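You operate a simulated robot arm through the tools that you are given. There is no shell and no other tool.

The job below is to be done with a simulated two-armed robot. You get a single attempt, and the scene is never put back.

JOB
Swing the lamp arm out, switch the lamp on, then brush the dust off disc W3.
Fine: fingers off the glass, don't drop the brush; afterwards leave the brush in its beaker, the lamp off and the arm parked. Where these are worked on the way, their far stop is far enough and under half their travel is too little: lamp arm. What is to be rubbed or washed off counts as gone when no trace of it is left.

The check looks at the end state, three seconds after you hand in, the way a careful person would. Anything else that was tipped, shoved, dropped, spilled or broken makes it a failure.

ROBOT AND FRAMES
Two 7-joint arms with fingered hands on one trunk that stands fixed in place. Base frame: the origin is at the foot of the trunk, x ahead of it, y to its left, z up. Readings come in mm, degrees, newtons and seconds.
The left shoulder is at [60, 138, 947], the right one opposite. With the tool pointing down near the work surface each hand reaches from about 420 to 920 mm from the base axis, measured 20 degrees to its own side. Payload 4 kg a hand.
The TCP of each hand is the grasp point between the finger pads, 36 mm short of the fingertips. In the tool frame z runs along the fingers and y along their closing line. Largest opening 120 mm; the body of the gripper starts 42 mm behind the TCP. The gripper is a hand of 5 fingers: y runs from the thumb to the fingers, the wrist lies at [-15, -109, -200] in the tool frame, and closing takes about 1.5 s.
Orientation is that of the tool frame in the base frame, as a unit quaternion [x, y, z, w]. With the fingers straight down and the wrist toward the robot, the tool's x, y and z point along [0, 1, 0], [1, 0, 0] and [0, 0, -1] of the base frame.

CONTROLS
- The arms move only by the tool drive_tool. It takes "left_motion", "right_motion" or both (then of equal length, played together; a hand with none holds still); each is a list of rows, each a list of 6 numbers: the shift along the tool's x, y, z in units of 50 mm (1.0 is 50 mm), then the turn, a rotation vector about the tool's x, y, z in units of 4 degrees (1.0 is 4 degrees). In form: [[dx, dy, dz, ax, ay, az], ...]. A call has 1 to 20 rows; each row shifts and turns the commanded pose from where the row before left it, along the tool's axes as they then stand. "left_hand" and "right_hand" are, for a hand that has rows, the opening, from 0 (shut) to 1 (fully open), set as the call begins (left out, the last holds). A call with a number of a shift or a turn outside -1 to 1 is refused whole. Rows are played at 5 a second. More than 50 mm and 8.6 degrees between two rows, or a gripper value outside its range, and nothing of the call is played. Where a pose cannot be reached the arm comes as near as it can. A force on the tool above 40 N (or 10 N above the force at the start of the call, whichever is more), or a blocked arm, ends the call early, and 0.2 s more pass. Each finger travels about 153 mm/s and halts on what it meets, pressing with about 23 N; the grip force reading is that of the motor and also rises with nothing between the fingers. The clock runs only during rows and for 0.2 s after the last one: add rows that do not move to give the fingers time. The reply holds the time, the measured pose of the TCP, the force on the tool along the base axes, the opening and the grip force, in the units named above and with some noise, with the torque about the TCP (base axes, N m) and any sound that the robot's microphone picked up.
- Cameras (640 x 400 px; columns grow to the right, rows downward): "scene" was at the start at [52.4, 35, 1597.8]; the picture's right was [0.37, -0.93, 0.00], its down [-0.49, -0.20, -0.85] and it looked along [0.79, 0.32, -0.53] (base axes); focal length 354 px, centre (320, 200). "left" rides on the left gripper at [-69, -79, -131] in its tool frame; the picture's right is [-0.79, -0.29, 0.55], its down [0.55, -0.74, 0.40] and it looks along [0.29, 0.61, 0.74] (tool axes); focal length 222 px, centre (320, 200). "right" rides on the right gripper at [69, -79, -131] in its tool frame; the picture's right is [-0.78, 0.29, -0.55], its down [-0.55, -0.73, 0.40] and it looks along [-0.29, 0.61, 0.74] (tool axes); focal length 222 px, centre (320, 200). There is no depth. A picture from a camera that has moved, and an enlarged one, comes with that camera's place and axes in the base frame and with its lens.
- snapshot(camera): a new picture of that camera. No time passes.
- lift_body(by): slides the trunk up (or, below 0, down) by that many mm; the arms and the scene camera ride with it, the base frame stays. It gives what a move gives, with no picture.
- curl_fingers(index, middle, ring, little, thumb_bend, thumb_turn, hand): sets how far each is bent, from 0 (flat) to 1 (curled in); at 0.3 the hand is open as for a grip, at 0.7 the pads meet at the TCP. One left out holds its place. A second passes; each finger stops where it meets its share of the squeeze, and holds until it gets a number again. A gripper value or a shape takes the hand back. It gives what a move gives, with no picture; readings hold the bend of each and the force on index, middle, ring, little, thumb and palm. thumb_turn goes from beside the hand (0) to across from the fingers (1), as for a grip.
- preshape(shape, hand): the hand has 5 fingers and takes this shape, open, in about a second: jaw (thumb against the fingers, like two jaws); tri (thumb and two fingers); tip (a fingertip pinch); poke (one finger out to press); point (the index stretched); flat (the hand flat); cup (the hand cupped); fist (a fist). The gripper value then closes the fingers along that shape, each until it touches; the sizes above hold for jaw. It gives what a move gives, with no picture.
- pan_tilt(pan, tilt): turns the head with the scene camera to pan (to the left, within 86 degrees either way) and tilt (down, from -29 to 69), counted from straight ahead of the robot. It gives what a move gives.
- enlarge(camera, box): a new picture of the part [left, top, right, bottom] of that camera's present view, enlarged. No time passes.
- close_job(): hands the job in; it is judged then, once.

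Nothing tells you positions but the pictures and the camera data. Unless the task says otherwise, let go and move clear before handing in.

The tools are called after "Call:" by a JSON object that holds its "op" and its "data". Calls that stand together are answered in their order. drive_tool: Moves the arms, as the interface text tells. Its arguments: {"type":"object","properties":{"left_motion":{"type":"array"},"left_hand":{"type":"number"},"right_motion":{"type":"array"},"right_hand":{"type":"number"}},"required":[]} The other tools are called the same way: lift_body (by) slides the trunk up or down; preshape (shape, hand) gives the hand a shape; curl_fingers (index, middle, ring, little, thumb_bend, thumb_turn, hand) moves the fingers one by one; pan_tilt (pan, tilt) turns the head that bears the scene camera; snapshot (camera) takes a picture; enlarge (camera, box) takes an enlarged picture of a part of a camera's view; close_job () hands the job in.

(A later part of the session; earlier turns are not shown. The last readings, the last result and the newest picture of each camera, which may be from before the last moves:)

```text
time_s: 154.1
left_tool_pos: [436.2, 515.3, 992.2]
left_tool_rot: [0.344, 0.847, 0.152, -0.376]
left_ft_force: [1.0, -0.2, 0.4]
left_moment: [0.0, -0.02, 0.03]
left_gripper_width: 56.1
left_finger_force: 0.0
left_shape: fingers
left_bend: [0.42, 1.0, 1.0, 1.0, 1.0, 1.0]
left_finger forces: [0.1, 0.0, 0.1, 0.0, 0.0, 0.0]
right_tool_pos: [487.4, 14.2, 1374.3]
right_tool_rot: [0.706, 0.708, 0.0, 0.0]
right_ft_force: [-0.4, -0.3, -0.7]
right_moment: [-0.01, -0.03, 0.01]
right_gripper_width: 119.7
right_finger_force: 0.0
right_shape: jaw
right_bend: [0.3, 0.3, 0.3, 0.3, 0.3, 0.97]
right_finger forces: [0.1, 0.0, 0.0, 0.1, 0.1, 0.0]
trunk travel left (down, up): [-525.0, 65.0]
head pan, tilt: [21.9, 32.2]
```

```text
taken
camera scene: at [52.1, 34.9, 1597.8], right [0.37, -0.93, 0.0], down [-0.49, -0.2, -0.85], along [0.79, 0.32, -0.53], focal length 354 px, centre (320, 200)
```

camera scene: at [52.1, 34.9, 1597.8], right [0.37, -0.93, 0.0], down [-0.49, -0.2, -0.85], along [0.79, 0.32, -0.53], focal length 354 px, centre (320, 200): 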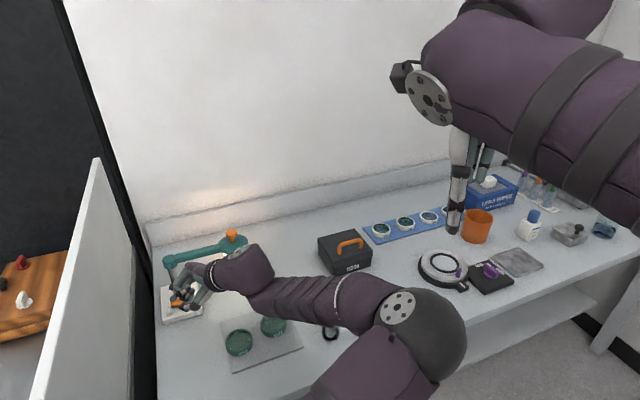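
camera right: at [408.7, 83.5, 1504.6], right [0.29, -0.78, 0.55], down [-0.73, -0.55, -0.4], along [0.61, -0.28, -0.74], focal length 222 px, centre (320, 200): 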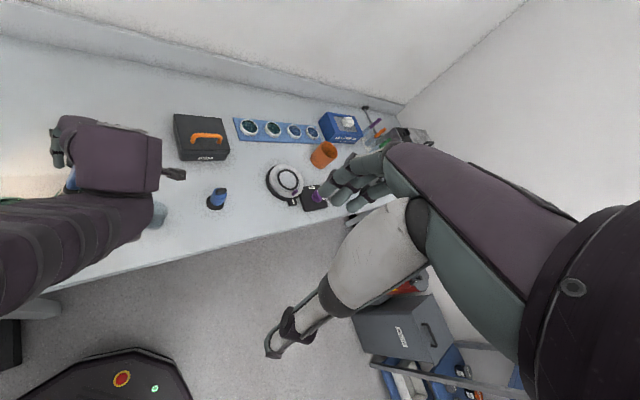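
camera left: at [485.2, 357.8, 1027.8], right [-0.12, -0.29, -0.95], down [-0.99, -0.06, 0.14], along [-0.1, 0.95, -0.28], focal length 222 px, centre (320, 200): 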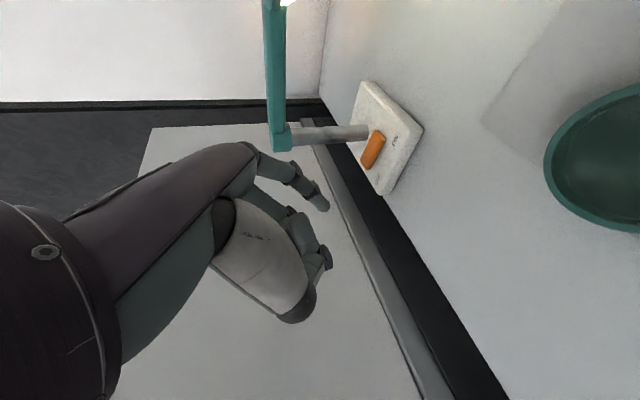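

The elbow has swung to the right and would pass close to the brush, which I don't want. I'll retrace upward and redo the tilt the way I did the first time, with the elbow on the left.

Call:
{"op": "drive_tool", "data": {"left_motion": [[0.669, 0.002, -0.604, 0, 0, 0], [0.669, 0.002, -0.604, 0, 0, 0], [0.669, 0.002, -0.604, 0, 0, 0], [0.669, 0.002, -0.604, 0, 0, 0], [-0.4, 0.17, -0.45, 0, 0, 0], [-0.4, 0.17, -0.45, 0, 0, 0], [0, 0, 0, 0, -1, 0], [0, 0, 0, 0, -1, 0], [0, 0, 0, 0, -1, 0], [0, 0, 0, 0, -1, 0], [0, 0, 0, 0, -1, 0], [0, 0, 0, 0, -1, 0], [0, 0, 0, 0, -1, 0], [0, 0, 0, 0, -1, 0], [0, 0, 0, 0, -1, 0], [0, 0, 0, 0, -1, 0], [0, 0, 0, 0, -1, 0], [0, 0, 0, 0, -1, 0], [0, 0, 0, 0, 0, 0]]}}

Call:
{"op": "drive_tool", "data": {"left_motion": [[0, 0, 0, 0, 0, 1], [0, 0, 0, 0, 0, 1], [0, 0, 0, 0, 0, 1], [0, 0, 0, 0, 0, 1], [0, 0, 0, 0, 0, 1], [0, 0, 0, 0, 0, 1], [0, 0, 0, 0, 0, 1], [0, 0, 0, 0, 0, 1], [0, 0, 0, 0, 0, 1], [0, 0, 0, 0, 0, 1], [0, 0, 0, 0, 0, 0.4], [0, 0, 0, 0, 0, 0]]}}

Call:
{"op": "snapshot", "data": {"camera": "scene"}}

```text
time_s: 158.1
left_tool_pos: [492.0, 484.9, 1174.3]
left_tool_rot: [0.377, 0.926, 0.0, 0.0]
left_ft_force: [-0.2, 0.0, 0.3]
left_moment: [0.0, 0.0, -0.01]
left_gripper_width: 56.1
left_finger_force: 0.1
left_shape: fingers
left_bend: [0.42, 1.0, 1.0, 1.0, 1.0, 1.0]
left_finger forces: [0.0, 0.0, 0.0, 0.0, 0.0, 0.0]
right_tool_pos: [488.0, 14.0, 1373.2]
right_tool_rot: [0.707, 0.707, 0.0, -0.001]
right_ft_force: [0.3, -0.6, 0.7]
right_moment: [-0.01, -0.01, -0.04]
right_gripper_width: 119.8
right_finger_force: 0.0
right_shape: jaw
right_bend: [0.3, 0.3, 0.3, 0.3, 0.3, 0.97]
right_finger forces: [0.0, 0.1, 0.1, 0.1, 0.0, 0.1]
trunk travel left (down, up): [-525.0, 65.0]
head pan, tilt: [21.9, 32.2]
```

```text
time_s: 160.7
left_tool_pos: [492.6, 486.6, 1173.2]
left_tool_rot: [0.682, 0.732, 0.0, 0.001]
left_ft_force: [0.0, 1.0, -0.3]
left_moment: [0.0, 0.0, 0.02]
left_gripper_width: 56.1
left_finger_force: 0.0
left_shape: fingers
left_bend: [0.42, 1.0, 1.0, 1.0, 1.0, 1.0]
left_finger forces: [0.0, 0.1, 0.0, 0.1, 0.0, 0.1]
right_tool_pos: [487.8, 15.0, 1372.7]
right_tool_rot: [0.707, 0.708, 0.0, 0.0]
right_ft_force: [-0.5, -0.4, 0.4]
right_moment: [0.04, 0.03, 0.01]
right_gripper_width: 119.7
right_finger_force: 0.1
right_shape: jaw
right_bend: [0.3, 0.3, 0.3, 0.3, 0.3, 0.97]
right_finger forces: [0.0, 0.1, 0.0, 0.0, 0.0, 0.0]
trunk travel left (down, up): [-525.0, 65.0]
head pan, tilt: [21.9, 32.2]
```

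```text
taken
camera scene: at [52.4, 35.0, 1597.8], right [0.37, -0.93, 0.0], down [-0.49, -0.2, -0.85], along [0.79, 0.32, -0.53], focal length 354 px, centre (320, 200)
```

scene: 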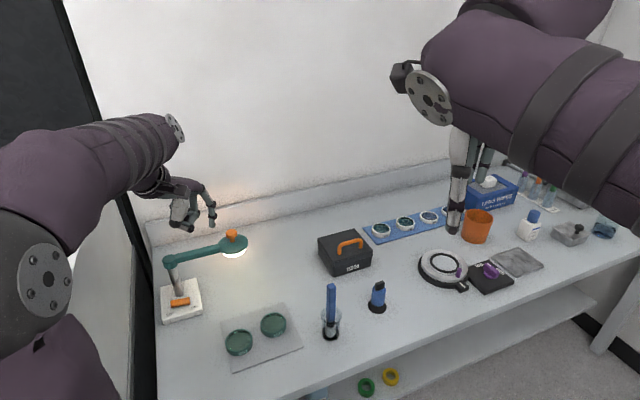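

The elbow is back on the left. I'll redo the tilt at this yaw, then yaw about vertical.

Call:
{"op": "drive_tool", "data": {"left_motion": [[0, 0, 0, 0, 1, 0], [0, 0, 0, 0, 1, 0], [0, 0, 0, 0, 1, 0], [0, 0, 0, 0, 1, 0], [0, 0, 0, 0, 1, 0], [0, 0, 0, 0, 1, 0], [0, 0, 0, 0, 1, 0], [0, 0, 0, 0, 1, 0], [0, 0, 0, 0, 1, 0], [0, 0, 0, 0, 1, 0], [0, 0, 0, 0, 1, 0], [0, 0, 0, 0, 1, 0], [0, 0, 0, 0, 0, 0]]}}

Call:
{"op": "snapshot", "data": {"camera": "scene"}}

Call:
{"op": "drive_tool", "data": {"left_motion": [[0, 0, 0, 0.737, 0.004, -0.675], [0, 0, 0, 0.737, 0.004, -0.675], [0, 0, 0, 0.737, 0.004, -0.675], [0, 0, 0, 0.737, 0.004, -0.675], [0, 0, 0, 0.737, 0.004, -0.675], [0, 0, 0, 0, 0, 0]]}}

Call:
{"op": "snapshot", "data": {"camera": "scene"}}

```text
time_s: 163.5
left_tool_pos: [492.7, 485.4, 1173.0]
left_tool_rot: [0.622, 0.668, 0.278, -0.298]
left_ft_force: [-0.3, 0.7, 0.1]
left_moment: [-0.02, 0.0, 0.02]
left_gripper_width: 56.0
left_finger_force: 0.1
left_shape: fingers
left_bend: [0.42, 1.0, 1.0, 1.0, 1.0, 1.0]
left_finger forces: [0.0, 0.0, 0.0, 0.1, 0.0, 0.0]
right_tool_pos: [487.2, 15.4, 1372.7]
right_tool_rot: [0.706, 0.708, 0.0, -0.001]
right_ft_force: [-0.6, -0.3, -1.2]
right_moment: [-0.03, 0.02, -0.01]
right_gripper_width: 119.8
right_finger_force: 0.1
right_shape: jaw
right_bend: [0.3, 0.3, 0.3, 0.3, 0.3, 0.97]
right_finger forces: [0.0, 0.0, 0.0, 0.1, 0.1, 0.1]
trunk travel left (down, up): [-525.0, 65.0]
head pan, tilt: [21.9, 32.2]
```

```text
taken
camera scene: at [52.3, 35.2, 1597.8], right [0.37, -0.93, 0.0], down [-0.49, -0.2, -0.85], along [0.79, 0.32, -0.53], focal length 354 px, centre (320, 200)
```

scene: 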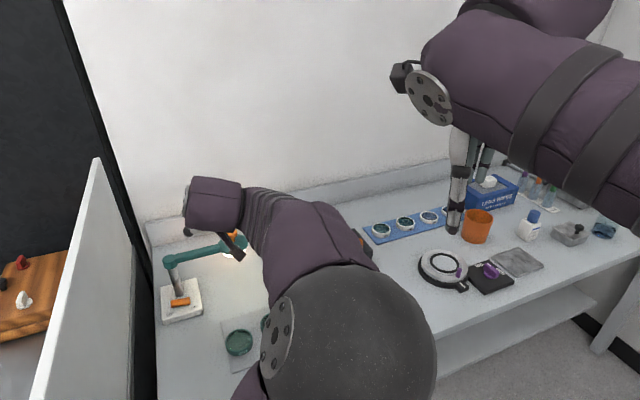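

```text
time_s: 164.9
left_tool_pos: [491.9, 485.9, 1172.1]
left_tool_rot: [0.495, 0.768, 0.223, -0.34]
left_ft_force: [-0.6, -0.3, 0.2]
left_moment: [0.0, 0.02, 0.02]
left_gripper_width: 55.8
left_finger_force: 0.0
left_shape: fingers
left_bend: [0.42, 1.0, 1.0, 1.0, 1.0, 1.0]
left_finger forces: [0.1, 0.0, 0.1, 0.0, 0.0, 0.0]
right_tool_pos: [487.3, 14.0, 1373.8]
right_tool_rot: [0.706, 0.708, 0.0, 0.001]
right_ft_force: [-0.2, -0.2, 0.1]
right_moment: [-0.01, 0.0, 0.01]
right_gripper_width: 119.6
right_finger_force: 0.0
right_shape: jaw
right_bend: [0.3, 0.3, 0.3, 0.3, 0.3, 0.97]
right_finger forces: [0.0, 0.0, 0.1, 0.0, 0.1, 0.0]
trunk travel left (down, up): [-525.0, 65.0]
head pan, tilt: [21.9, 32.2]
```

```text
taken
camera scene: at [52.2, 35.0, 1597.8], right [0.37, -0.93, 0.0], down [-0.49, -0.2, -0.85], along [0.79, 0.32, -0.53], focal length 354 px, centre (320, 200)
```

scene: 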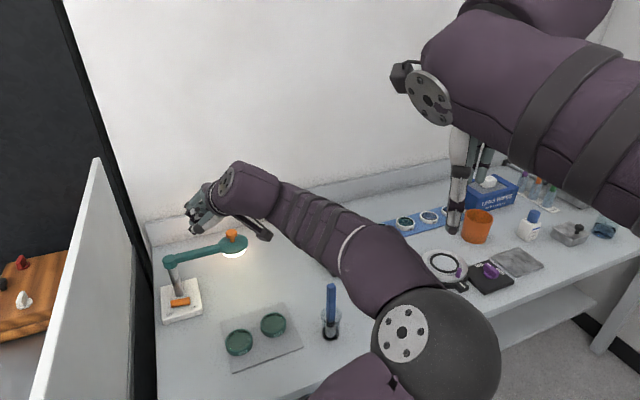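

The elbow still swings right with this arm history. I'll undo that and go through the same poses as the first time (yaw to the left first), which kept the elbow up and left.

Call:
{"op": "drive_tool", "data": {"left_motion": [[0, 0, 0, -0.737, -0.004, 0.675], [0, 0, 0, -0.737, -0.004, 0.675], [0, 0, 0, -0.737, -0.004, 0.675], [0, 0, 0, -0.737, -0.004, 0.675], [0, 0, 0, -0.737, -0.004, 0.675], [0, 0, 0, 0, -1, 0], [0, 0, 0, 0, -1, 0], [0, 0, 0, 0, -1, 0], [0, 0, 0, 0, -1, 0], [0, 0, 0, 0, -1, 0], [0, 0, 0, 0, -1, 0], [0, 0, 0, 0, -1, 0], [0, 0, 0, 0, -1, 0], [0, 0, 0, 0, -1, 0], [0, 0, 0, 0, -1, 0], [0, 0, 0, 0, -1, 0], [0, 0, 0, 0, -1, 0], [0, 0, 0, 0, 0, 0]]}}

Call:
{"op": "drive_tool", "data": {"left_motion": [[0.05, -0.2, 0, 0, 0, 1], [0.05, -0.2, 0, 0, 0, 1], [0.05, -0.2, 0, 0, 0, 1], [0.05, -0.2, 0, 0, 0, 1], [0, 0, 0, 0, 0, 1], [0, 0, 0, 0, 0, 1], [0, 0, 0, 0, 0, 1], [0, 0, 0, 0, 0, 1], [0, 0, 0, 0, 0, 1], [0, 0, 0, 0, 0, 0]]}}

Call:
{"op": "snapshot", "data": {"camera": "scene"}}

```text
time_s: 168.7
left_tool_pos: [493.8, 486.1, 1173.2]
left_tool_rot: [0.681, 0.732, 0.0, 0.001]
left_ft_force: [-0.4, -0.2, -0.3]
left_moment: [0.03, -0.01, -0.02]
left_gripper_width: 56.0
left_finger_force: 0.0
left_shape: fingers
left_bend: [0.42, 1.0, 1.0, 1.0, 1.0, 1.0]
left_finger forces: [0.0, 0.0, 0.0, 0.0, 0.1, 0.0]
right_tool_pos: [487.7, 14.1, 1373.3]
right_tool_rot: [0.706, 0.708, 0.001, 0.001]
right_ft_force: [-0.2, 0.1, -0.1]
right_moment: [0.0, 0.0, -0.01]
right_gripper_width: 119.9
right_finger_force: 0.1
right_shape: jaw
right_bend: [0.3, 0.3, 0.3, 0.3, 0.3, 0.97]
right_finger forces: [0.0, 0.0, 0.0, 0.0, 0.1, 0.1]
trunk travel left (down, up): [-525.0, 65.0]
head pan, tilt: [21.9, 32.2]
```

```text
time_s: 170.9
left_tool_pos: [451.9, 496.0, 1173.9]
left_tool_rot: [0.874, 0.486, 0.0, 0.001]
left_ft_force: [0.0, 0.1, 0.5]
left_moment: [0.01, 0.01, 0.01]
left_gripper_width: 55.9
left_finger_force: 0.0
left_shape: fingers
left_bend: [0.42, 1.0, 1.0, 1.0, 1.0, 1.0]
left_finger forces: [0.0, 0.0, 0.0, 0.1, 0.0, 0.1]
right_tool_pos: [488.0, 14.2, 1372.4]
right_tool_rot: [0.707, 0.707, 0.0, 0.001]
right_ft_force: [0.1, -0.5, 0.5]
right_moment: [-0.02, 0.01, 0.0]
right_gripper_width: 119.8
right_finger_force: 0.0
right_shape: jaw
right_bend: [0.3, 0.3, 0.3, 0.3, 0.3, 0.97]
right_finger forces: [0.0, 0.1, 0.0, 0.0, 0.1, 0.1]
trunk travel left (down, up): [-525.0, 65.0]
head pan, tilt: [21.9, 32.2]
```

```text
taken
camera scene: at [52.6, 34.6, 1597.8], right [0.37, -0.93, 0.0], down [-0.49, -0.2, -0.85], along [0.79, 0.32, -0.53], focal length 354 px, centre (320, 200)
```

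scene: 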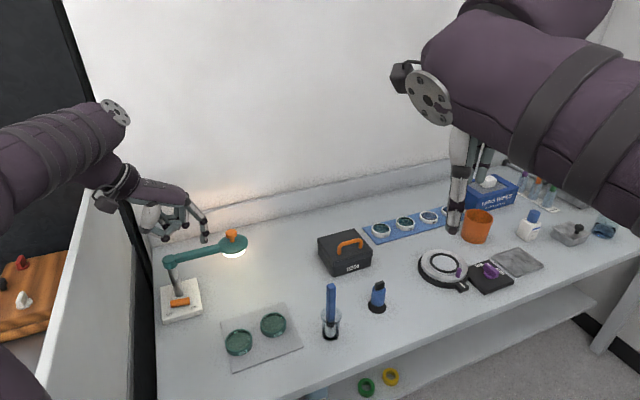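

Call:
{"op": "drive_tool", "data": {"left_motion": [[0, 0.2, 0, 0, 0, -1], [0, 0.2, 0, 0, 0, -1], [0, 0.2, 0, 0, 0, -1], [0, 0.2, 0, 0, 0, -1], [-0.1, 0, 0, 0, 0, -1], [-0.1, 0, 0, 0, 0, -1], [-0.1, 0, 0, 0, 0, -1], [-0.1, 0, 0, 0, 0, -1], [-0.1, 0, 0, 0, 0, -0.7], [0, 0, 0, 0, 0, 0]]}}

Call:
{"op": "snapshot", "data": {"camera": "scene"}}

Call:
{"op": "drive_tool", "data": {"left_motion": [[0, 0, 0, 0, 1, 0], [0, 0, 0, 0, 1, 0], [0, 0, 0, 0, 1, 0], [0, 0, 0, 0, 1, 0], [0, 0, 0, 0, 1, 0], [0, 0, 0, 0, 1, 0], [0, 0, 0, 0, 0, 0]]}}

Call:
{"op": "snapshot", "data": {"camera": "scene"}}

```text
time_s: 173.1
left_tool_pos: [485.4, 454.7, 1172.7]
left_tool_rot: [0.688, 0.725, 0.0, 0.0]
left_ft_force: [-0.1, -0.2, -0.4]
left_moment: [-0.02, 0.02, -0.02]
left_gripper_width: 55.9
left_finger_force: 0.1
left_shape: fingers
left_bend: [0.42, 1.0, 1.0, 1.0, 1.0, 1.0]
left_finger forces: [0.0, 0.0, 0.0, 0.0, 0.0, 0.0]
right_tool_pos: [487.9, 15.2, 1372.9]
right_tool_rot: [0.707, 0.708, 0.0, -0.001]
right_ft_force: [-0.3, 0.5, 0.2]
right_moment: [0.02, 0.02, 0.05]
right_gripper_width: 119.6
right_finger_force: 0.0
right_shape: jaw
right_bend: [0.3, 0.3, 0.3, 0.3, 0.3, 0.97]
right_finger forces: [0.0, 0.1, 0.0, 0.1, 0.0, 0.0]
trunk travel left (down, up): [-525.0, 65.0]
head pan, tilt: [21.9, 32.2]
```

```text
taken
camera scene: at [52.4, 35.2, 1597.8], right [0.37, -0.93, 0.0], down [-0.49, -0.2, -0.85], along [0.79, 0.32, -0.53], focal length 354 px, centre (320, 200)
```

scene: 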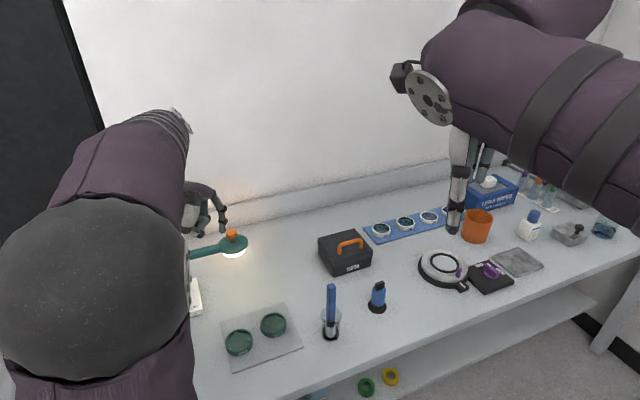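

```text
time_s: 174.7
left_tool_pos: [485.5, 454.9, 1173.4]
left_tool_rot: [0.674, 0.709, 0.144, -0.15]
left_ft_force: [-0.8, -0.3, 0.5]
left_moment: [-0.04, -0.01, 0.01]
left_gripper_width: 56.1
left_finger_force: 0.0
left_shape: fingers
left_bend: [0.42, 1.0, 1.0, 1.0, 1.0, 1.0]
left_finger forces: [0.0, 0.0, 0.0, 0.0, 0.0, 0.1]
right_tool_pos: [487.7, 15.0, 1372.3]
right_tool_rot: [0.706, 0.708, 0.0, 0.0]
right_ft_force: [-0.3, 0.3, 0.1]
right_moment: [-0.01, 0.01, 0.03]
right_gripper_width: 119.7
right_finger_force: 0.1
right_shape: jaw
right_bend: [0.3, 0.3, 0.3, 0.3, 0.3, 0.97]
right_finger forces: [0.0, 0.0, 0.0, 0.0, 0.0, 0.0]
trunk travel left (down, up): [-525.0, 65.0]
head pan, tilt: [21.9, 32.2]
```

```text
taken
camera scene: at [52.4, 35.2, 1597.8], right [0.37, -0.93, 0.0], down [-0.49, -0.2, -0.85], along [0.79, 0.32, -0.53], focal length 354 px, centre (320, 200)
```

scene: 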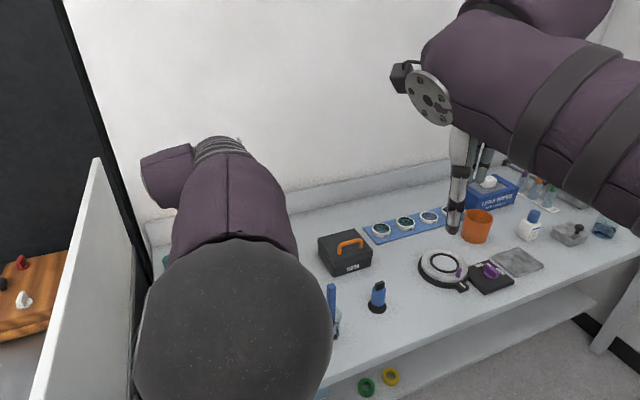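

The elbow stays high with a smaller tilt, as it did while brushing. I'll go back to vertical, yaw to face the bench, and use only a 28° tilt this time.

Call:
{"op": "drive_tool", "data": {"left_motion": [[0, 0, 0, 0, -1, 0], [0, 0, 0, 0, -1, 0], [0, 0, 0, 0, -1, 0], [0, 0, 0, 0, -1, 0], [0, 0, 0, 0, -1, 0], [0, 0, 0, 0, -1, 0], [0, 0, 0, 0, 0, -1], [0, 0, 0, 0, 0, -1], [0, 0, 0, 0, 0, -1], [0, 0, 0, 0, 0, -1], [0, 0, 0, 0, 0, -1], [0, 0, 0, 0, 0, -1], [0, 0, 0, 0, 0, -1], [0, 0, 0, 0, 0, -1], [0, 0, 0, 0, 0, -1], [0, 0, 0, 0, 0, -1], [0, 0, 0, 0, 0, -0.3], [0, 0, 0, 0, 0, 0]]}}

Call:
{"op": "drive_tool", "data": {"left_motion": [[0, 0, 0, 0, 1, 0], [0, 0, 0, 0, 1, 0], [0, 0, 0, 0, 1, 0], [0, 0, 0, 0, 1, 0], [0, 0, 0, 0, 1, 0], [0, 0, 0, 0, 1, 0], [0, 0, 0, 0, 1, 0], [0, 0, 0, 0, 0, 0]]}}

Call:
{"op": "snapshot", "data": {"camera": "scene"}}

Call:
{"op": "snapshot", "data": {"camera": "left"}}

```text
time_s: 178.5
left_tool_pos: [485.8, 454.5, 1174.4]
left_tool_rot: [0.389, 0.921, 0.0, 0.002]
left_ft_force: [-0.8, 0.3, 0.2]
left_moment: [0.04, 0.01, -0.01]
left_gripper_width: 56.1
left_finger_force: 0.1
left_shape: fingers
left_bend: [0.42, 1.0, 1.0, 1.0, 1.0, 1.0]
left_finger forces: [0.0, 0.0, 0.0, 0.1, 0.1, 0.0]
right_tool_pos: [486.7, 14.5, 1374.4]
right_tool_rot: [0.707, 0.707, 0.0, 0.001]
right_ft_force: [0.5, 0.3, 0.2]
right_moment: [0.01, 0.02, 0.02]
right_gripper_width: 119.8
right_finger_force: 0.0
right_shape: jaw
right_bend: [0.3, 0.3, 0.3, 0.3, 0.3, 0.97]
right_finger forces: [0.0, 0.0, 0.0, 0.0, 0.0, 0.0]
trunk travel left (down, up): [-525.0, 65.0]
head pan, tilt: [21.9, 32.2]
```

```text
time_s: 180.3
left_tool_pos: [485.4, 455.5, 1174.3]
left_tool_rot: [0.379, 0.893, 0.094, -0.222]
left_ft_force: [-0.4, -0.5, -0.2]
left_moment: [-0.03, -0.02, 0.0]
left_gripper_width: 56.1
left_finger_force: 0.1
left_shape: fingers
left_bend: [0.42, 1.0, 1.0, 1.0, 1.0, 1.0]
left_finger forces: [0.0, 0.1, 0.0, 0.0, 0.0, 0.0]
right_tool_pos: [487.8, 15.1, 1373.5]
right_tool_rot: [0.707, 0.707, 0.0, 0.0]
right_ft_force: [-0.7, -0.1, -1.2]
right_moment: [0.03, 0.01, 0.01]
right_gripper_width: 119.6
right_finger_force: 0.1
right_shape: jaw
right_bend: [0.3, 0.3, 0.3, 0.3, 0.3, 0.97]
right_finger forces: [0.0, 0.0, 0.1, 0.0, 0.0, 0.0]
trunk travel left (down, up): [-525.0, 65.0]
head pan, tilt: [21.9, 32.2]
```

```text
taken
camera scene: at [52.3, 35.1, 1597.8], right [0.37, -0.93, 0.0], down [-0.49, -0.2, -0.85], along [0.79, 0.32, -0.53], focal length 354 px, centre (320, 200)
```

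scene: 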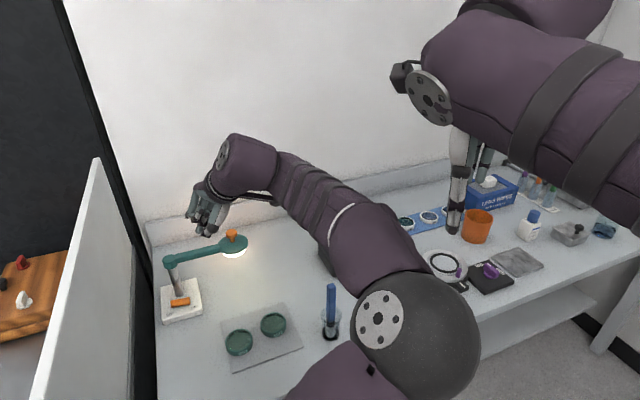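

```text
taken
camera left: at [514.5, 312.1, 1256.1], right [0.1, -0.52, -0.85], down [-1.0, -0.03, -0.09], along [0.02, 0.86, -0.52], focal length 222 px, centre (320, 200)
```

left: 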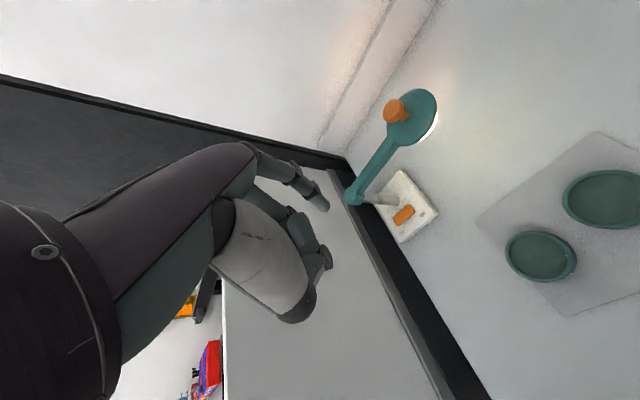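

With this gentler tilt the forearm passes well above and away from the brush: about 70 mm clear sideways, and higher than its top. I'll move to the staging point in front of the lamp and check on the way down.

Call:
{"op": "drive_tool", "data": {"left_motion": [[0.817, 0.111, 0.433, 0, 0, 0], [0.817, 0.111, 0.433, 0, 0, 0], [-0.421, 0, 0.794, 0, 0, 0], [-0.421, 0, 0.794, 0, 0, 0], [-0.421, 0, 0.794, 0, 0, 0], [0, 0, 0, 0, 0, 0]]}}

Call:
{"op": "snapshot", "data": {"camera": "scene"}}

Call:
{"op": "snapshot", "data": {"camera": "left"}}

Call:
{"op": "snapshot", "data": {"camera": "right"}}

```text
time_s: 181.7
left_tool_pos: [429.2, 527.5, 1038.2]
left_tool_rot: [0.377, 0.894, 0.095, -0.222]
left_ft_force: [-0.7, -0.5, 0.5]
left_moment: [0.0, 0.01, 0.01]
left_gripper_width: 56.1
left_finger_force: 0.0
left_shape: fingers
left_bend: [0.42, 1.0, 1.0, 1.0, 1.0, 1.0]
left_finger forces: [0.0, 0.1, 0.1, 0.1, 0.0, 0.1]
right_tool_pos: [487.7, 14.9, 1373.0]
right_tool_rot: [0.705, 0.709, 0.0, 0.001]
right_ft_force: [-0.6, -0.8, 0.5]
right_moment: [-0.02, 0.0, -0.04]
right_gripper_width: 119.5
right_finger_force: 0.0
right_shape: jaw
right_bend: [0.3, 0.3, 0.3, 0.3, 0.3, 0.97]
right_finger forces: [0.1, 0.1, 0.0, 0.0, 0.0, 0.0]
trunk travel left (down, up): [-525.0, 65.0]
head pan, tilt: [21.9, 32.2]
```

```text
taken
camera scene: at [52.0, 34.8, 1597.8], right [0.37, -0.93, 0.0], down [-0.49, -0.2, -0.85], along [0.79, 0.32, -0.53], focal length 354 px, centre (320, 200)
```

scene: 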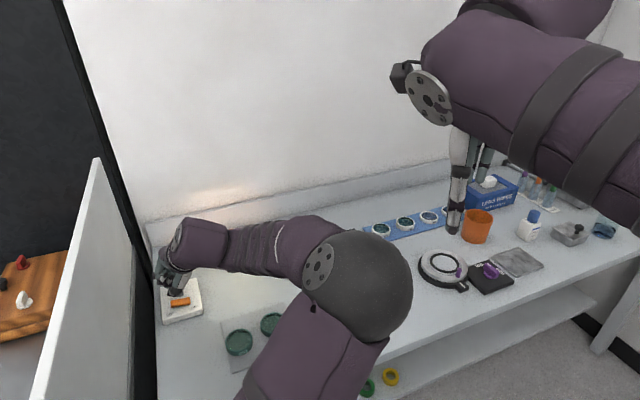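

```text
taken
camera left: at [458.6, 384.9, 1120.0], right [0.1, -0.52, -0.85], down [-0.99, -0.03, -0.1], along [0.02, 0.86, -0.52], focal length 222 px, centre (320, 200)
```

left: 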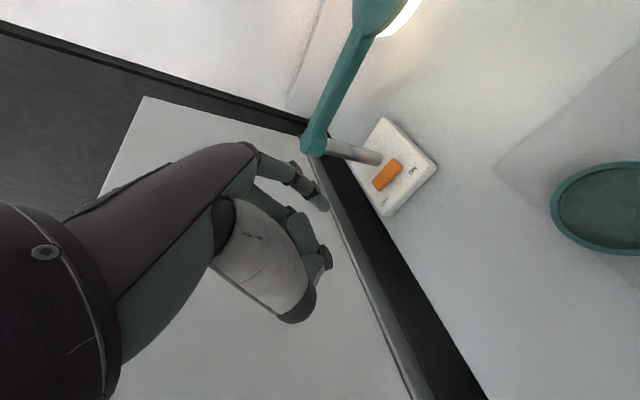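

```text
taken
camera right: at [408.1, 83.4, 1504.8], right [0.29, -0.78, 0.55], down [-0.73, -0.55, -0.4], along [0.61, -0.28, -0.74], focal length 222 px, centre (320, 200)
```

right: 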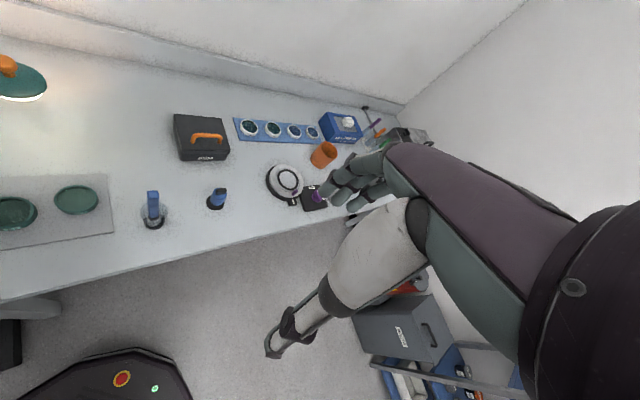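

The right camera confirms the arm is nowhere near the brush. I'll continue down to switch height.

Call:
{"op": "drive_tool", "data": {"left_motion": [[-0.421, 0, 0.794, 0, 0, 0], [-0.421, 0, 0.794, 0, 0, 0], [0, 0, 0, 0, 0, 0]]}}

Call:
{"op": "snapshot", "data": {"camera": "scene"}}

Call:
{"op": "enlarge", "data": {"camera": "left", "box": [240, 80, 460, 280]}}

Call:
{"op": "enlarge", "data": {"camera": "right", "box": [0, 120, 240, 280]}}

```text
time_s: 182.5
left_tool_pos: [428.4, 527.5, 948.6]
left_tool_rot: [0.377, 0.894, 0.095, -0.222]
left_ft_force: [-0.5, -0.1, -0.3]
left_moment: [0.0, -0.05, 0.02]
left_gripper_width: 56.4
left_finger_force: 0.0
left_shape: fingers
left_bend: [0.42, 1.0, 1.0, 1.0, 1.0, 1.0]
left_finger forces: [0.0, 0.1, 0.0, 0.0, 0.0, 0.0]
right_tool_pos: [487.6, 14.6, 1372.4]
right_tool_rot: [0.707, 0.708, 0.0, 0.001]
right_ft_force: [0.7, 0.0, -0.3]
right_moment: [0.01, 0.01, 0.02]
right_gripper_width: 119.8
right_finger_force: 0.0
right_shape: jaw
right_bend: [0.3, 0.3, 0.3, 0.3, 0.3, 0.97]
right_finger forces: [0.0, 0.0, 0.0, 0.0, 0.1, 0.0]
trunk travel left (down, up): [-525.0, 65.0]
head pan, tilt: [21.9, 32.2]
```

```text
taken
camera scene: at [52.2, 34.8, 1597.8], right [0.37, -0.93, 0.0], down [-0.49, -0.2, -0.85], along [0.79, 0.32, -0.53], focal length 354 px, centre (320, 200)
```

scene: 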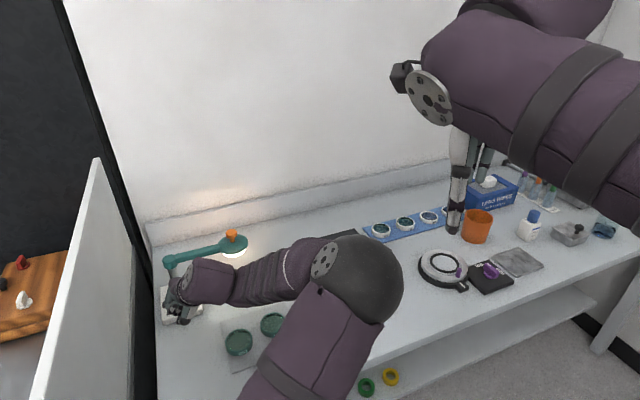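

```text
2.00 times, centred on (350, 180) of left
camera zoom: at [458.3, 384.7, 1031.6], right [0.1, -0.52, -0.85], down [-0.99, -0.03, -0.1], along [0.02, 0.86, -0.52], focal length 444 px, centre (260, 240)
```

zoom: 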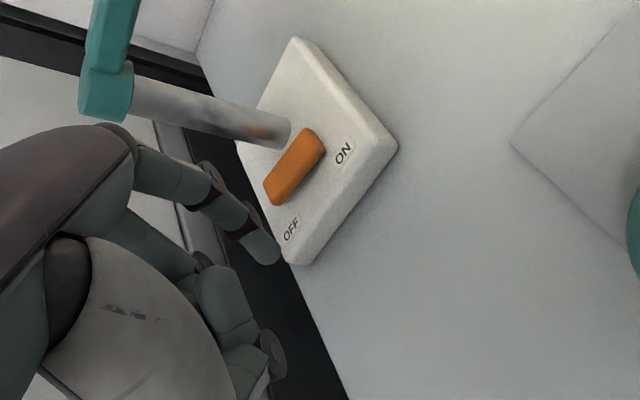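

```text
2.50 times, centred on (120, 200) of right
camera zoom: at [408.3, 83.3, 1504.8], right [0.29, -0.78, 0.55], down [-0.73, -0.55, -0.4], along [0.61, -0.28, -0.74], focal length 555 px, centre (820, 200)
```

zoom: 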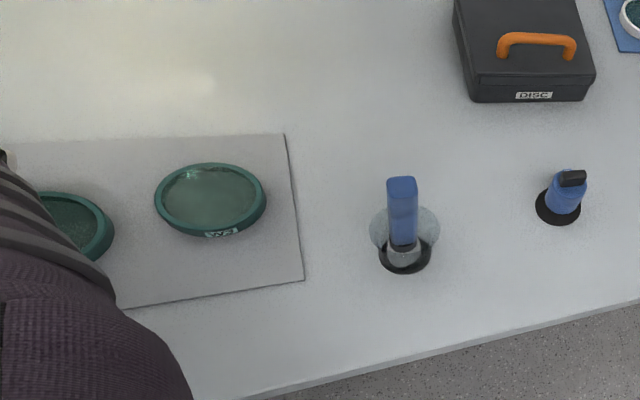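

All clear, and W3 is clean from this side too. I'll slide the fingertip back over the OFF end.

Call:
{"op": "drive_tool", "data": {"left_motion": [[0.013, 0.44, 0.007, 0, 0, 0], [0.013, 0.44, 0.007, 0, 0, 0], [0.013, 0.42, 0.007, 0, 0, 0], [0, 0, 0, 0, 0, 0]]}}

Call:
{"op": "enlarge", "data": {"camera": "left", "box": [240, 80, 460, 280]}}

Call:
{"op": "enlarge", "data": {"camera": "scene", "box": [140, 210, 260, 330]}}

```text
time_s: 183.5
left_tool_pos: [474.4, 576.2, 947.6]
left_tool_rot: [0.378, 0.894, 0.095, -0.222]
left_ft_force: [0.1, -0.3, 0.5]
left_moment: [0.02, 0.0, 0.01]
left_gripper_width: 56.1
left_finger_force: 0.2
left_shape: fingers
left_bend: [0.42, 1.0, 1.0, 1.0, 1.0, 1.0]
left_finger forces: [0.1, 0.0, 0.0, 0.0, 0.1, 0.0]
right_tool_pos: [486.9, 14.2, 1374.3]
right_tool_rot: [0.707, 0.707, 0.0, 0.001]
right_ft_force: [0.3, 1.1, -0.4]
right_moment: [0.01, 0.0, 0.02]
right_gripper_width: 119.7
right_finger_force: 0.1
right_shape: jaw
right_bend: [0.3, 0.3, 0.3, 0.3, 0.3, 0.97]
right_finger forces: [0.0, 0.0, 0.0, 0.1, 0.1, 0.1]
trunk travel left (down, up): [-525.0, 65.0]
head pan, tilt: [21.9, 32.2]
```

```text
2.00 times, centred on (350, 180) of left
camera zoom: at [503.6, 433.4, 1031.1], right [0.1, -0.52, -0.85], down [-0.99, -0.03, -0.1], along [0.02, 0.86, -0.52], focal length 444 px, centre (260, 240)
```

zoom: 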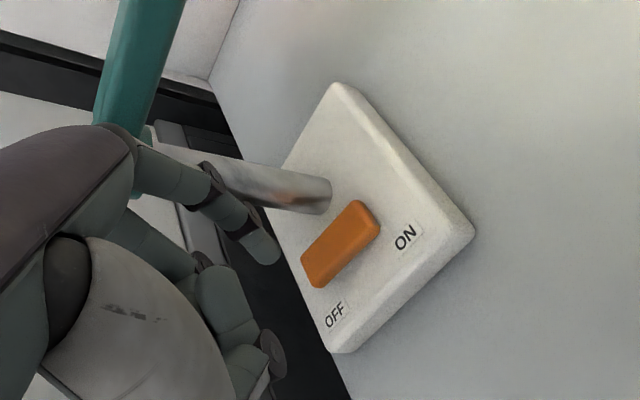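

```text
3.33 times, centred on (200, 270) of scene
camera zoom: at [52.3, 34.6, 1597.8], right [0.37, -0.93, 0.0], down [-0.49, -0.2, -0.85], along [0.79, 0.32, -0.53], focal length 1181 px, centre (720, -33)
```

zoom: 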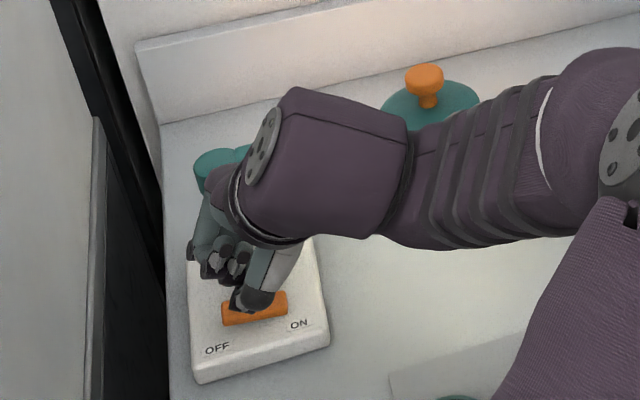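

The fingertip is lined up above the raised OFF end. I'll press straight down in small steps.

Call:
{"op": "drive_tool", "data": {"left_motion": [[0.053, 0, 0.028, 0, 0, 0], [-0.0842, 0, 0.1588, 0, 0, 0], [-0.0655, 0, 0.1235, 0, 0, 0], [0, 0, 0, 0, 0, 0]]}}

Call:
{"op": "enlarge", "data": {"camera": "left", "box": [240, 80, 460, 280]}}

```text
time_s: 184.5
left_tool_pos: [471.4, 579.4, 931.9]
left_tool_rot: [0.378, 0.894, 0.094, -0.222]
left_ft_force: [-1.2, 0.1, 0.0]
left_moment: [-0.01, 0.04, 0.01]
left_gripper_width: 56.1
left_finger_force: 0.0
left_shape: fingers
left_bend: [0.42, 1.0, 1.0, 1.0, 1.0, 1.0]
left_finger forces: [0.1, 0.0, 0.0, 0.0, 0.1, 0.0]
right_tool_pos: [487.9, 14.7, 1372.6]
right_tool_rot: [0.707, 0.707, 0.001, 0.0]
right_ft_force: [0.4, 0.5, -0.8]
right_moment: [0.01, 0.03, 0.0]
right_gripper_width: 119.8
right_finger_force: 0.0
right_shape: jaw
right_bend: [0.3, 0.3, 0.3, 0.3, 0.3, 0.97]
right_finger forces: [0.0, 0.0, 0.1, 0.0, 0.1, 0.0]
trunk travel left (down, up): [-525.0, 65.0]
head pan, tilt: [21.9, 32.2]
```

```text
2.00 times, centred on (350, 180) of left
camera zoom: at [501.3, 435.2, 1014.7], right [0.1, -0.52, -0.85], down [-0.99, -0.03, -0.09], along [0.02, 0.86, -0.52], focal length 444 px, centre (260, 240)
```

zoom: 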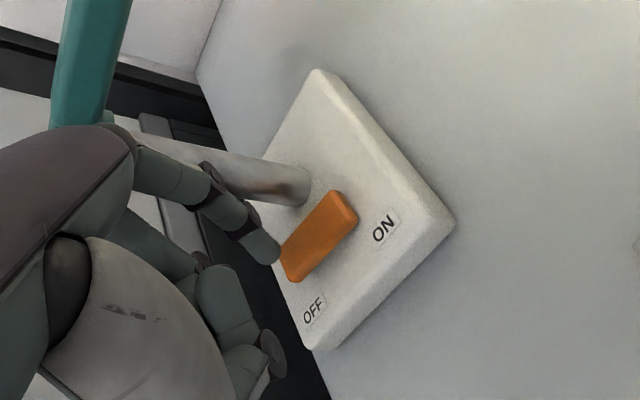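

Call:
{"op": "drive_tool", "data": {"left_motion": [[-0.0374, 0, 0.0706, 0, 0, 0], [-0.0374, 0, 0.0706, 0, 0, 0], [-0.0374, 0, 0.0706, 0, 0, 0], [0, 0, 0, 0, 0, 0]]}}

Call:
{"op": "enlarge", "data": {"camera": "left", "box": [240, 80, 460, 280]}}

```text
time_s: 185.5
left_tool_pos: [473.3, 578.7, 921.9]
left_tool_rot: [0.378, 0.894, 0.096, -0.221]
left_ft_force: [0.8, -0.4, 10.1]
left_moment: [0.44, -0.32, -0.04]
left_gripper_width: 56.0
left_finger_force: 5.4
left_shape: fingers
left_bend: [0.42, 1.0, 1.0, 1.0, 1.0, 1.0]
left_finger forces: [9.9, 0.1, 0.0, 0.1, 0.1, 0.1]
right_tool_pos: [487.8, 13.2, 1373.9]
right_tool_rot: [0.706, 0.708, 0.0, 0.0]
right_ft_force: [0.5, -0.5, 0.6]
right_moment: [0.02, 0.01, -0.02]
right_gripper_width: 119.5
right_finger_force: 0.0
right_shape: jaw
right_bend: [0.3, 0.3, 0.3, 0.3, 0.3, 0.97]
right_finger forces: [0.0, 0.0, 0.1, 0.1, 0.0, 0.0]
trunk travel left (down, up): [-525.0, 65.0]
head pan, tilt: [21.9, 32.2]
heard: click
```

```text
2.00 times, centred on (350, 180) of left
camera zoom: at [501.5, 434.4, 1004.3], right [0.1, -0.51, -0.85], down [-0.99, -0.03, -0.1], along [0.03, 0.86, -0.52], focal length 444 px, centre (260, 240)
```

zoom: 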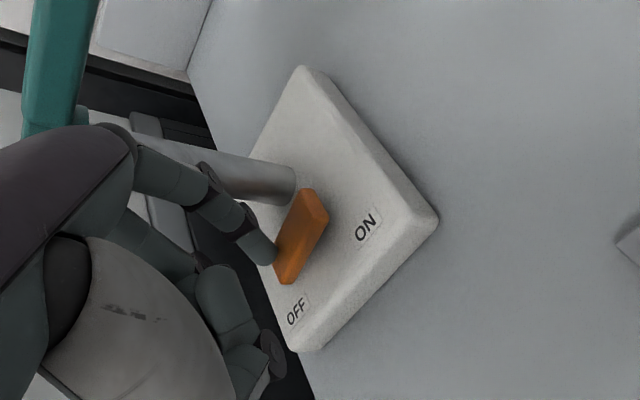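

The click was heard and the lamp looks off. I'll retreat the same way: up a little, forward, then up clear.

Call:
{"op": "drive_tool", "data": {"left_motion": [[0.094, 0, -0.176, 0, 0, 0], [0.14, 0, -0.265, 0, 0, 0], [-0.013, -0.44, -0.007, 0, 0, 0], [-0.013, -0.44, -0.007, 0, 0, 0], [-0.013, -0.44, -0.007, 0, 0, 0], [0.421, 0, -0.794, 0, 0, 0], [0.421, 0, -0.794, 0, 0, 0], [0.421, 0, -0.794, 0, 0, 0], [0.421, 0, -0.794, 0, 0, 0], [0.421, 0, -0.794, 0, 0, 0], [0, 0, 0, 0, 0, 0]]}}

Call:
{"op": "drive_tool", "data": {"left_motion": [[-0.817, -0.111, -0.433, 0, 0, 0], [-0.817, -0.111, -0.433, 0, 0, 0], [0, 0, 0, 0, -1, 0], [0, 0, 0, 0, -1, 0], [0, 0, 0, 0, -1, 0], [0, 0, 0, 0, -1, 0], [0, 0, 0, 0, -1, 0], [0, 0, 0, 0, -1, 0], [0, 0, 0, 0, -1, 0], [0, 0, 0, 0, 0, 0]]}}

Call:
{"op": "snapshot", "data": {"camera": "scene"}}

Call:
{"op": "enlarge", "data": {"camera": "scene", "box": [140, 210, 260, 330]}}

Call:
{"op": "snapshot", "data": {"camera": "left"}}

```text
time_s: 187.9
left_tool_pos: [424.8, 528.9, 1171.2]
left_tool_rot: [0.378, 0.894, 0.094, -0.223]
left_ft_force: [-0.3, -0.7, -0.3]
left_moment: [0.0, 0.0, -0.02]
left_gripper_width: 56.4
left_finger_force: 0.0
left_shape: fingers
left_bend: [0.42, 1.0, 1.0, 1.0, 1.0, 1.0]
left_finger forces: [0.1, 0.0, 0.0, 0.0, 0.0, 0.1]
right_tool_pos: [488.7, 14.9, 1373.4]
right_tool_rot: [0.707, 0.707, 0.0, 0.001]
right_ft_force: [-0.1, 0.4, -0.1]
right_moment: [-0.02, -0.01, 0.01]
right_gripper_width: 119.8
right_finger_force: 0.0
right_shape: jaw
right_bend: [0.3, 0.3, 0.3, 0.3, 0.3, 0.97]
right_finger forces: [0.0, 0.1, 0.0, 0.1, 0.0, 0.0]
trunk travel left (down, up): [-525.0, 65.0]
head pan, tilt: [21.9, 32.2]
```

```text
time_s: 190.1
left_tool_pos: [482.5, 455.7, 1171.0]
left_tool_rot: [0.39, 0.921, -0.001, 0.002]
left_ft_force: [0.4, 0.1, 0.2]
left_moment: [0.06, -0.02, -0.02]
left_gripper_width: 56.4
left_finger_force: 0.0
left_shape: fingers
left_bend: [0.42, 1.0, 1.0, 1.0, 1.0, 1.0]
left_finger forces: [0.0, 0.1, 0.0, 0.0, 0.1, 0.1]
right_tool_pos: [489.1, 14.2, 1372.5]
right_tool_rot: [0.706, 0.708, 0.0, 0.0]
right_ft_force: [-1.0, -1.2, 0.2]
right_moment: [0.0, 0.03, 0.02]
right_gripper_width: 119.5
right_finger_force: 0.1
right_shape: jaw
right_bend: [0.3, 0.3, 0.3, 0.3, 0.3, 0.97]
right_finger forces: [0.0, 0.1, 0.0, 0.0, 0.0, 0.0]
trunk travel left (down, up): [-525.0, 65.0]
head pan, tilt: [21.9, 32.2]
```

```text
taken
camera scene: at [52.7, 34.7, 1597.8], right [0.37, -0.93, 0.0], down [-0.49, -0.2, -0.85], along [0.79, 0.32, -0.53], focal length 354 px, centre (320, 200)
```

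scene: 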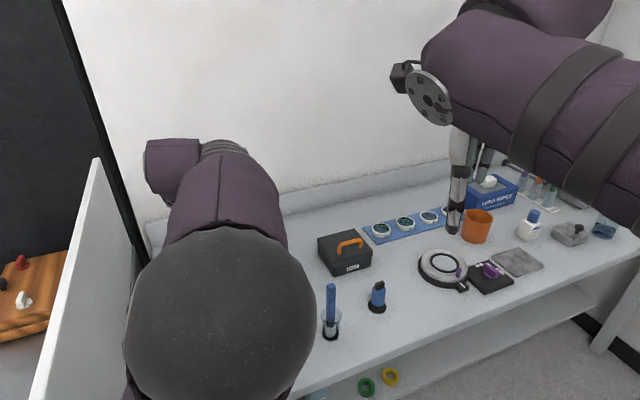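

```text
3.33 times, centred on (200, 270) of scene
camera zoom: at [52.7, 34.7, 1597.8], right [0.37, -0.93, 0.0], down [-0.49, -0.2, -0.85], along [0.79, 0.32, -0.53], focal length 1181 px, centre (720, -33)
```

zoom: 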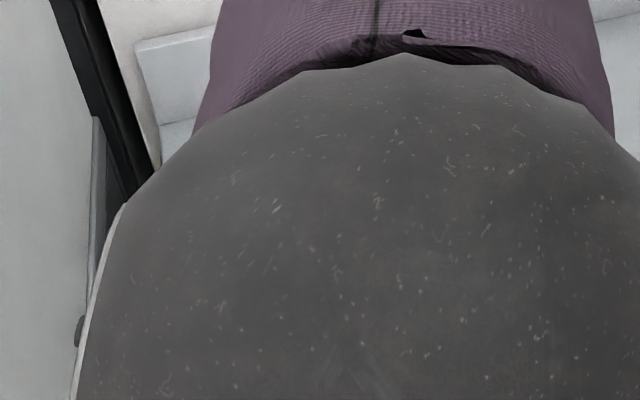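

```text
taken
camera left: at [474.3, 351.2, 1300.8], right [0.34, -0.77, -0.55], down [-0.91, -0.12, -0.4], along [0.24, 0.63, -0.74], focal length 222 px, centre (320, 200)
```

left: 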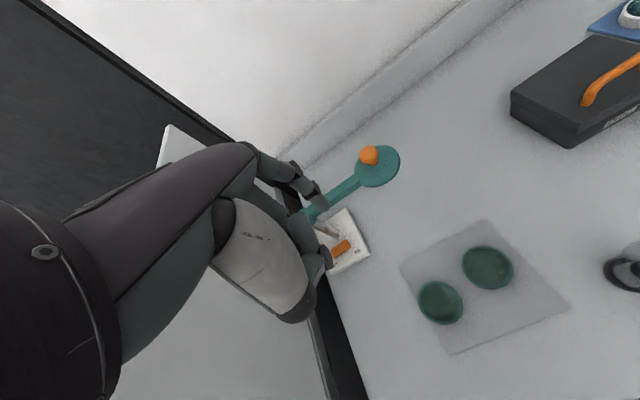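

The lamp is off. I'll move the left hand up and away toward its starting pose, then do a full inspection.

Call:
{"op": "drive_tool", "data": {"left_motion": [[0, 0, -0.6, 0, 0, 0], [0, 0, -0.6, 0, 0, 0], [0, 0, -0.6, 0, 0, 0], [0, 0, -0.6, 0, 0, 0], [0, 0, -0.6, 0, 0, 0], [0, 0, -0.6, 0, 0, 0], [0, 0, 0, 0, 0, 1], [0, 0, 0, 0, 0, 1], [0, 0, 0, 0, 0, 1], [0, 0, 0, 0, 0, 1], [0, 0, 0, 0, 0, 1], [0, 0, 0, 0, 0, 1], [0, 0, 0, 0, 0, 1], [0, 0, 0, 0, 0, 1], [0, 0, 0, 0, 0, 1], [0, 0, 0, 0, 0, 1], [0, 0, 0, 0, 0, 1], [0, 0, 0, 0, 0, 0]]}}

Call:
{"op": "drive_tool", "data": {"left_motion": [[-0.15, -0.7, 0, 0, 0, 0], [-0.15, -0.7, 0, 0, 0, 0], [-0.15, -0.7, 0, 0, 0, 0], [-0.15, -0.7, 0, 0, 0, 0], [0, 0, 0, 0, 0, 0]]}}

Call:
{"op": "preshape", "data": {"shape": "jaw", "hand": "left"}}

Call:
{"op": "snapshot", "data": {"camera": "scene"}}

Call:
{"op": "snapshot", "data": {"camera": "left"}}

```text
time_s: 193.9
left_tool_pos: [481.7, 456.3, 1350.8]
left_tool_rot: [0.706, 0.708, 0.001, 0.001]
left_ft_force: [0.8, -0.6, 0.5]
left_moment: [-0.01, -0.02, -0.04]
left_gripper_width: 56.3
left_finger_force: 0.1
left_shape: fingers
left_bend: [0.42, 1.0, 1.0, 1.0, 1.0, 1.0]
left_finger forces: [0.0, 0.0, 0.0, 0.1, 0.0, 0.0]
right_tool_pos: [487.6, 13.8, 1372.4]
right_tool_rot: [0.706, 0.708, 0.0, -0.001]
right_ft_force: [0.2, 0.6, 0.4]
right_moment: [0.01, 0.02, 0.03]
right_gripper_width: 119.7
right_finger_force: 0.0
right_shape: jaw
right_bend: [0.3, 0.3, 0.3, 0.3, 0.3, 0.97]
right_finger forces: [0.0, 0.0, 0.0, 0.1, 0.0, 0.1]
trunk travel left (down, up): [-525.0, 65.0]
head pan, tilt: [21.9, 32.2]
```

```text
time_s: 195.1
left_tool_pos: [341.8, 426.1, 1350.3]
left_tool_rot: [0.707, 0.707, 0.0, 0.001]
left_ft_force: [0.1, 1.1, 1.0]
left_moment: [0.05, -0.01, -0.02]
left_gripper_width: 56.3
left_finger_force: 0.2
left_shape: fingers
left_bend: [0.42, 1.0, 1.0, 1.0, 1.0, 1.0]
left_finger forces: [0.1, 0.0, 0.0, 0.0, 0.0, 0.0]
right_tool_pos: [489.0, 14.8, 1372.7]
right_tool_rot: [0.706, 0.708, 0.0, 0.0]
right_ft_force: [0.4, 0.2, -0.8]
right_moment: [0.01, 0.04, 0.0]
right_gripper_width: 119.8
right_finger_force: 0.0
right_shape: jaw
right_bend: [0.3, 0.3, 0.3, 0.3, 0.3, 0.97]
right_finger forces: [0.0, 0.0, 0.1, 0.1, 0.0, 0.0]
trunk travel left (down, up): [-525.0, 65.0]
head pan, tilt: [21.9, 32.2]
```

```text
time_s: 196.0
left_tool_pos: [342.1, 426.8, 1351.2]
left_tool_rot: [0.707, 0.707, 0.0, 0.002]
left_ft_force: [0.6, 0.0, -0.7]
left_moment: [0.01, 0.03, 0.0]
left_gripper_width: 119.9
left_finger_force: 0.0
left_shape: jaw
left_bend: [0.3, 0.3, 0.3, 0.3, 0.3, 0.97]
left_finger forces: [0.0, 0.0, 0.0, 0.0, 0.0, 0.0]
right_tool_pos: [488.2, 14.5, 1373.6]
right_tool_rot: [0.706, 0.708, 0.0, 0.0]
right_ft_force: [-0.3, -0.7, 0.6]
right_moment: [0.03, 0.0, 0.01]
right_gripper_width: 119.7
right_finger_force: 0.2
right_shape: jaw
right_bend: [0.3, 0.3, 0.3, 0.3, 0.3, 0.97]
right_finger forces: [0.1, 0.0, 0.0, 0.1, 0.1, 0.1]
trunk travel left (down, up): [-525.0, 65.0]
head pan, tilt: [21.9, 32.2]
```

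```text
taken
camera scene: at [52.4, 34.9, 1597.8], right [0.37, -0.93, 0.0], down [-0.49, -0.2, -0.85], along [0.79, 0.32, -0.53], focal length 354 px, centre (320, 200)
```

scene: 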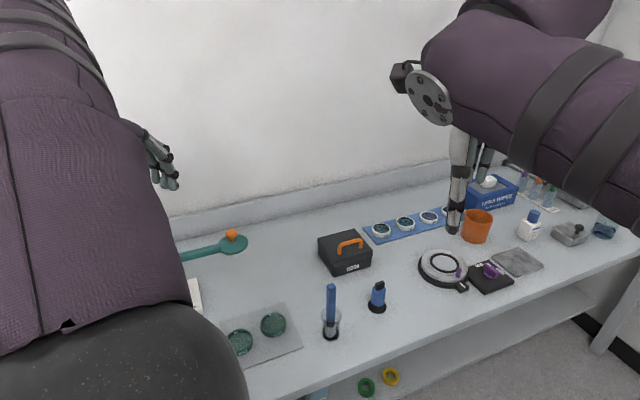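

```text
taken
camera left: at [263.5, 356.9, 1480.6], right [-0.29, -0.79, -0.55], down [-0.74, 0.55, -0.4], along [0.61, 0.29, -0.74], focal length 222 px, centre (320, 200)
```

left: 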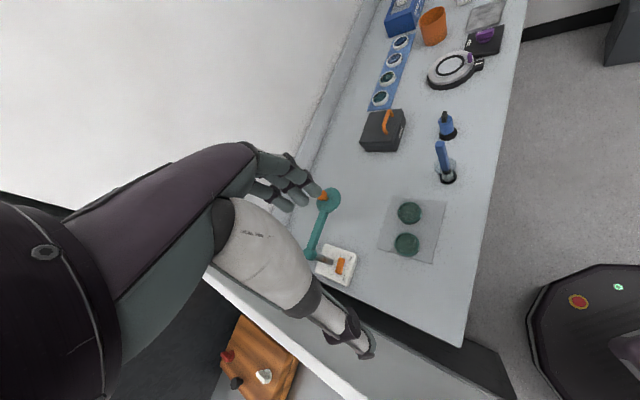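

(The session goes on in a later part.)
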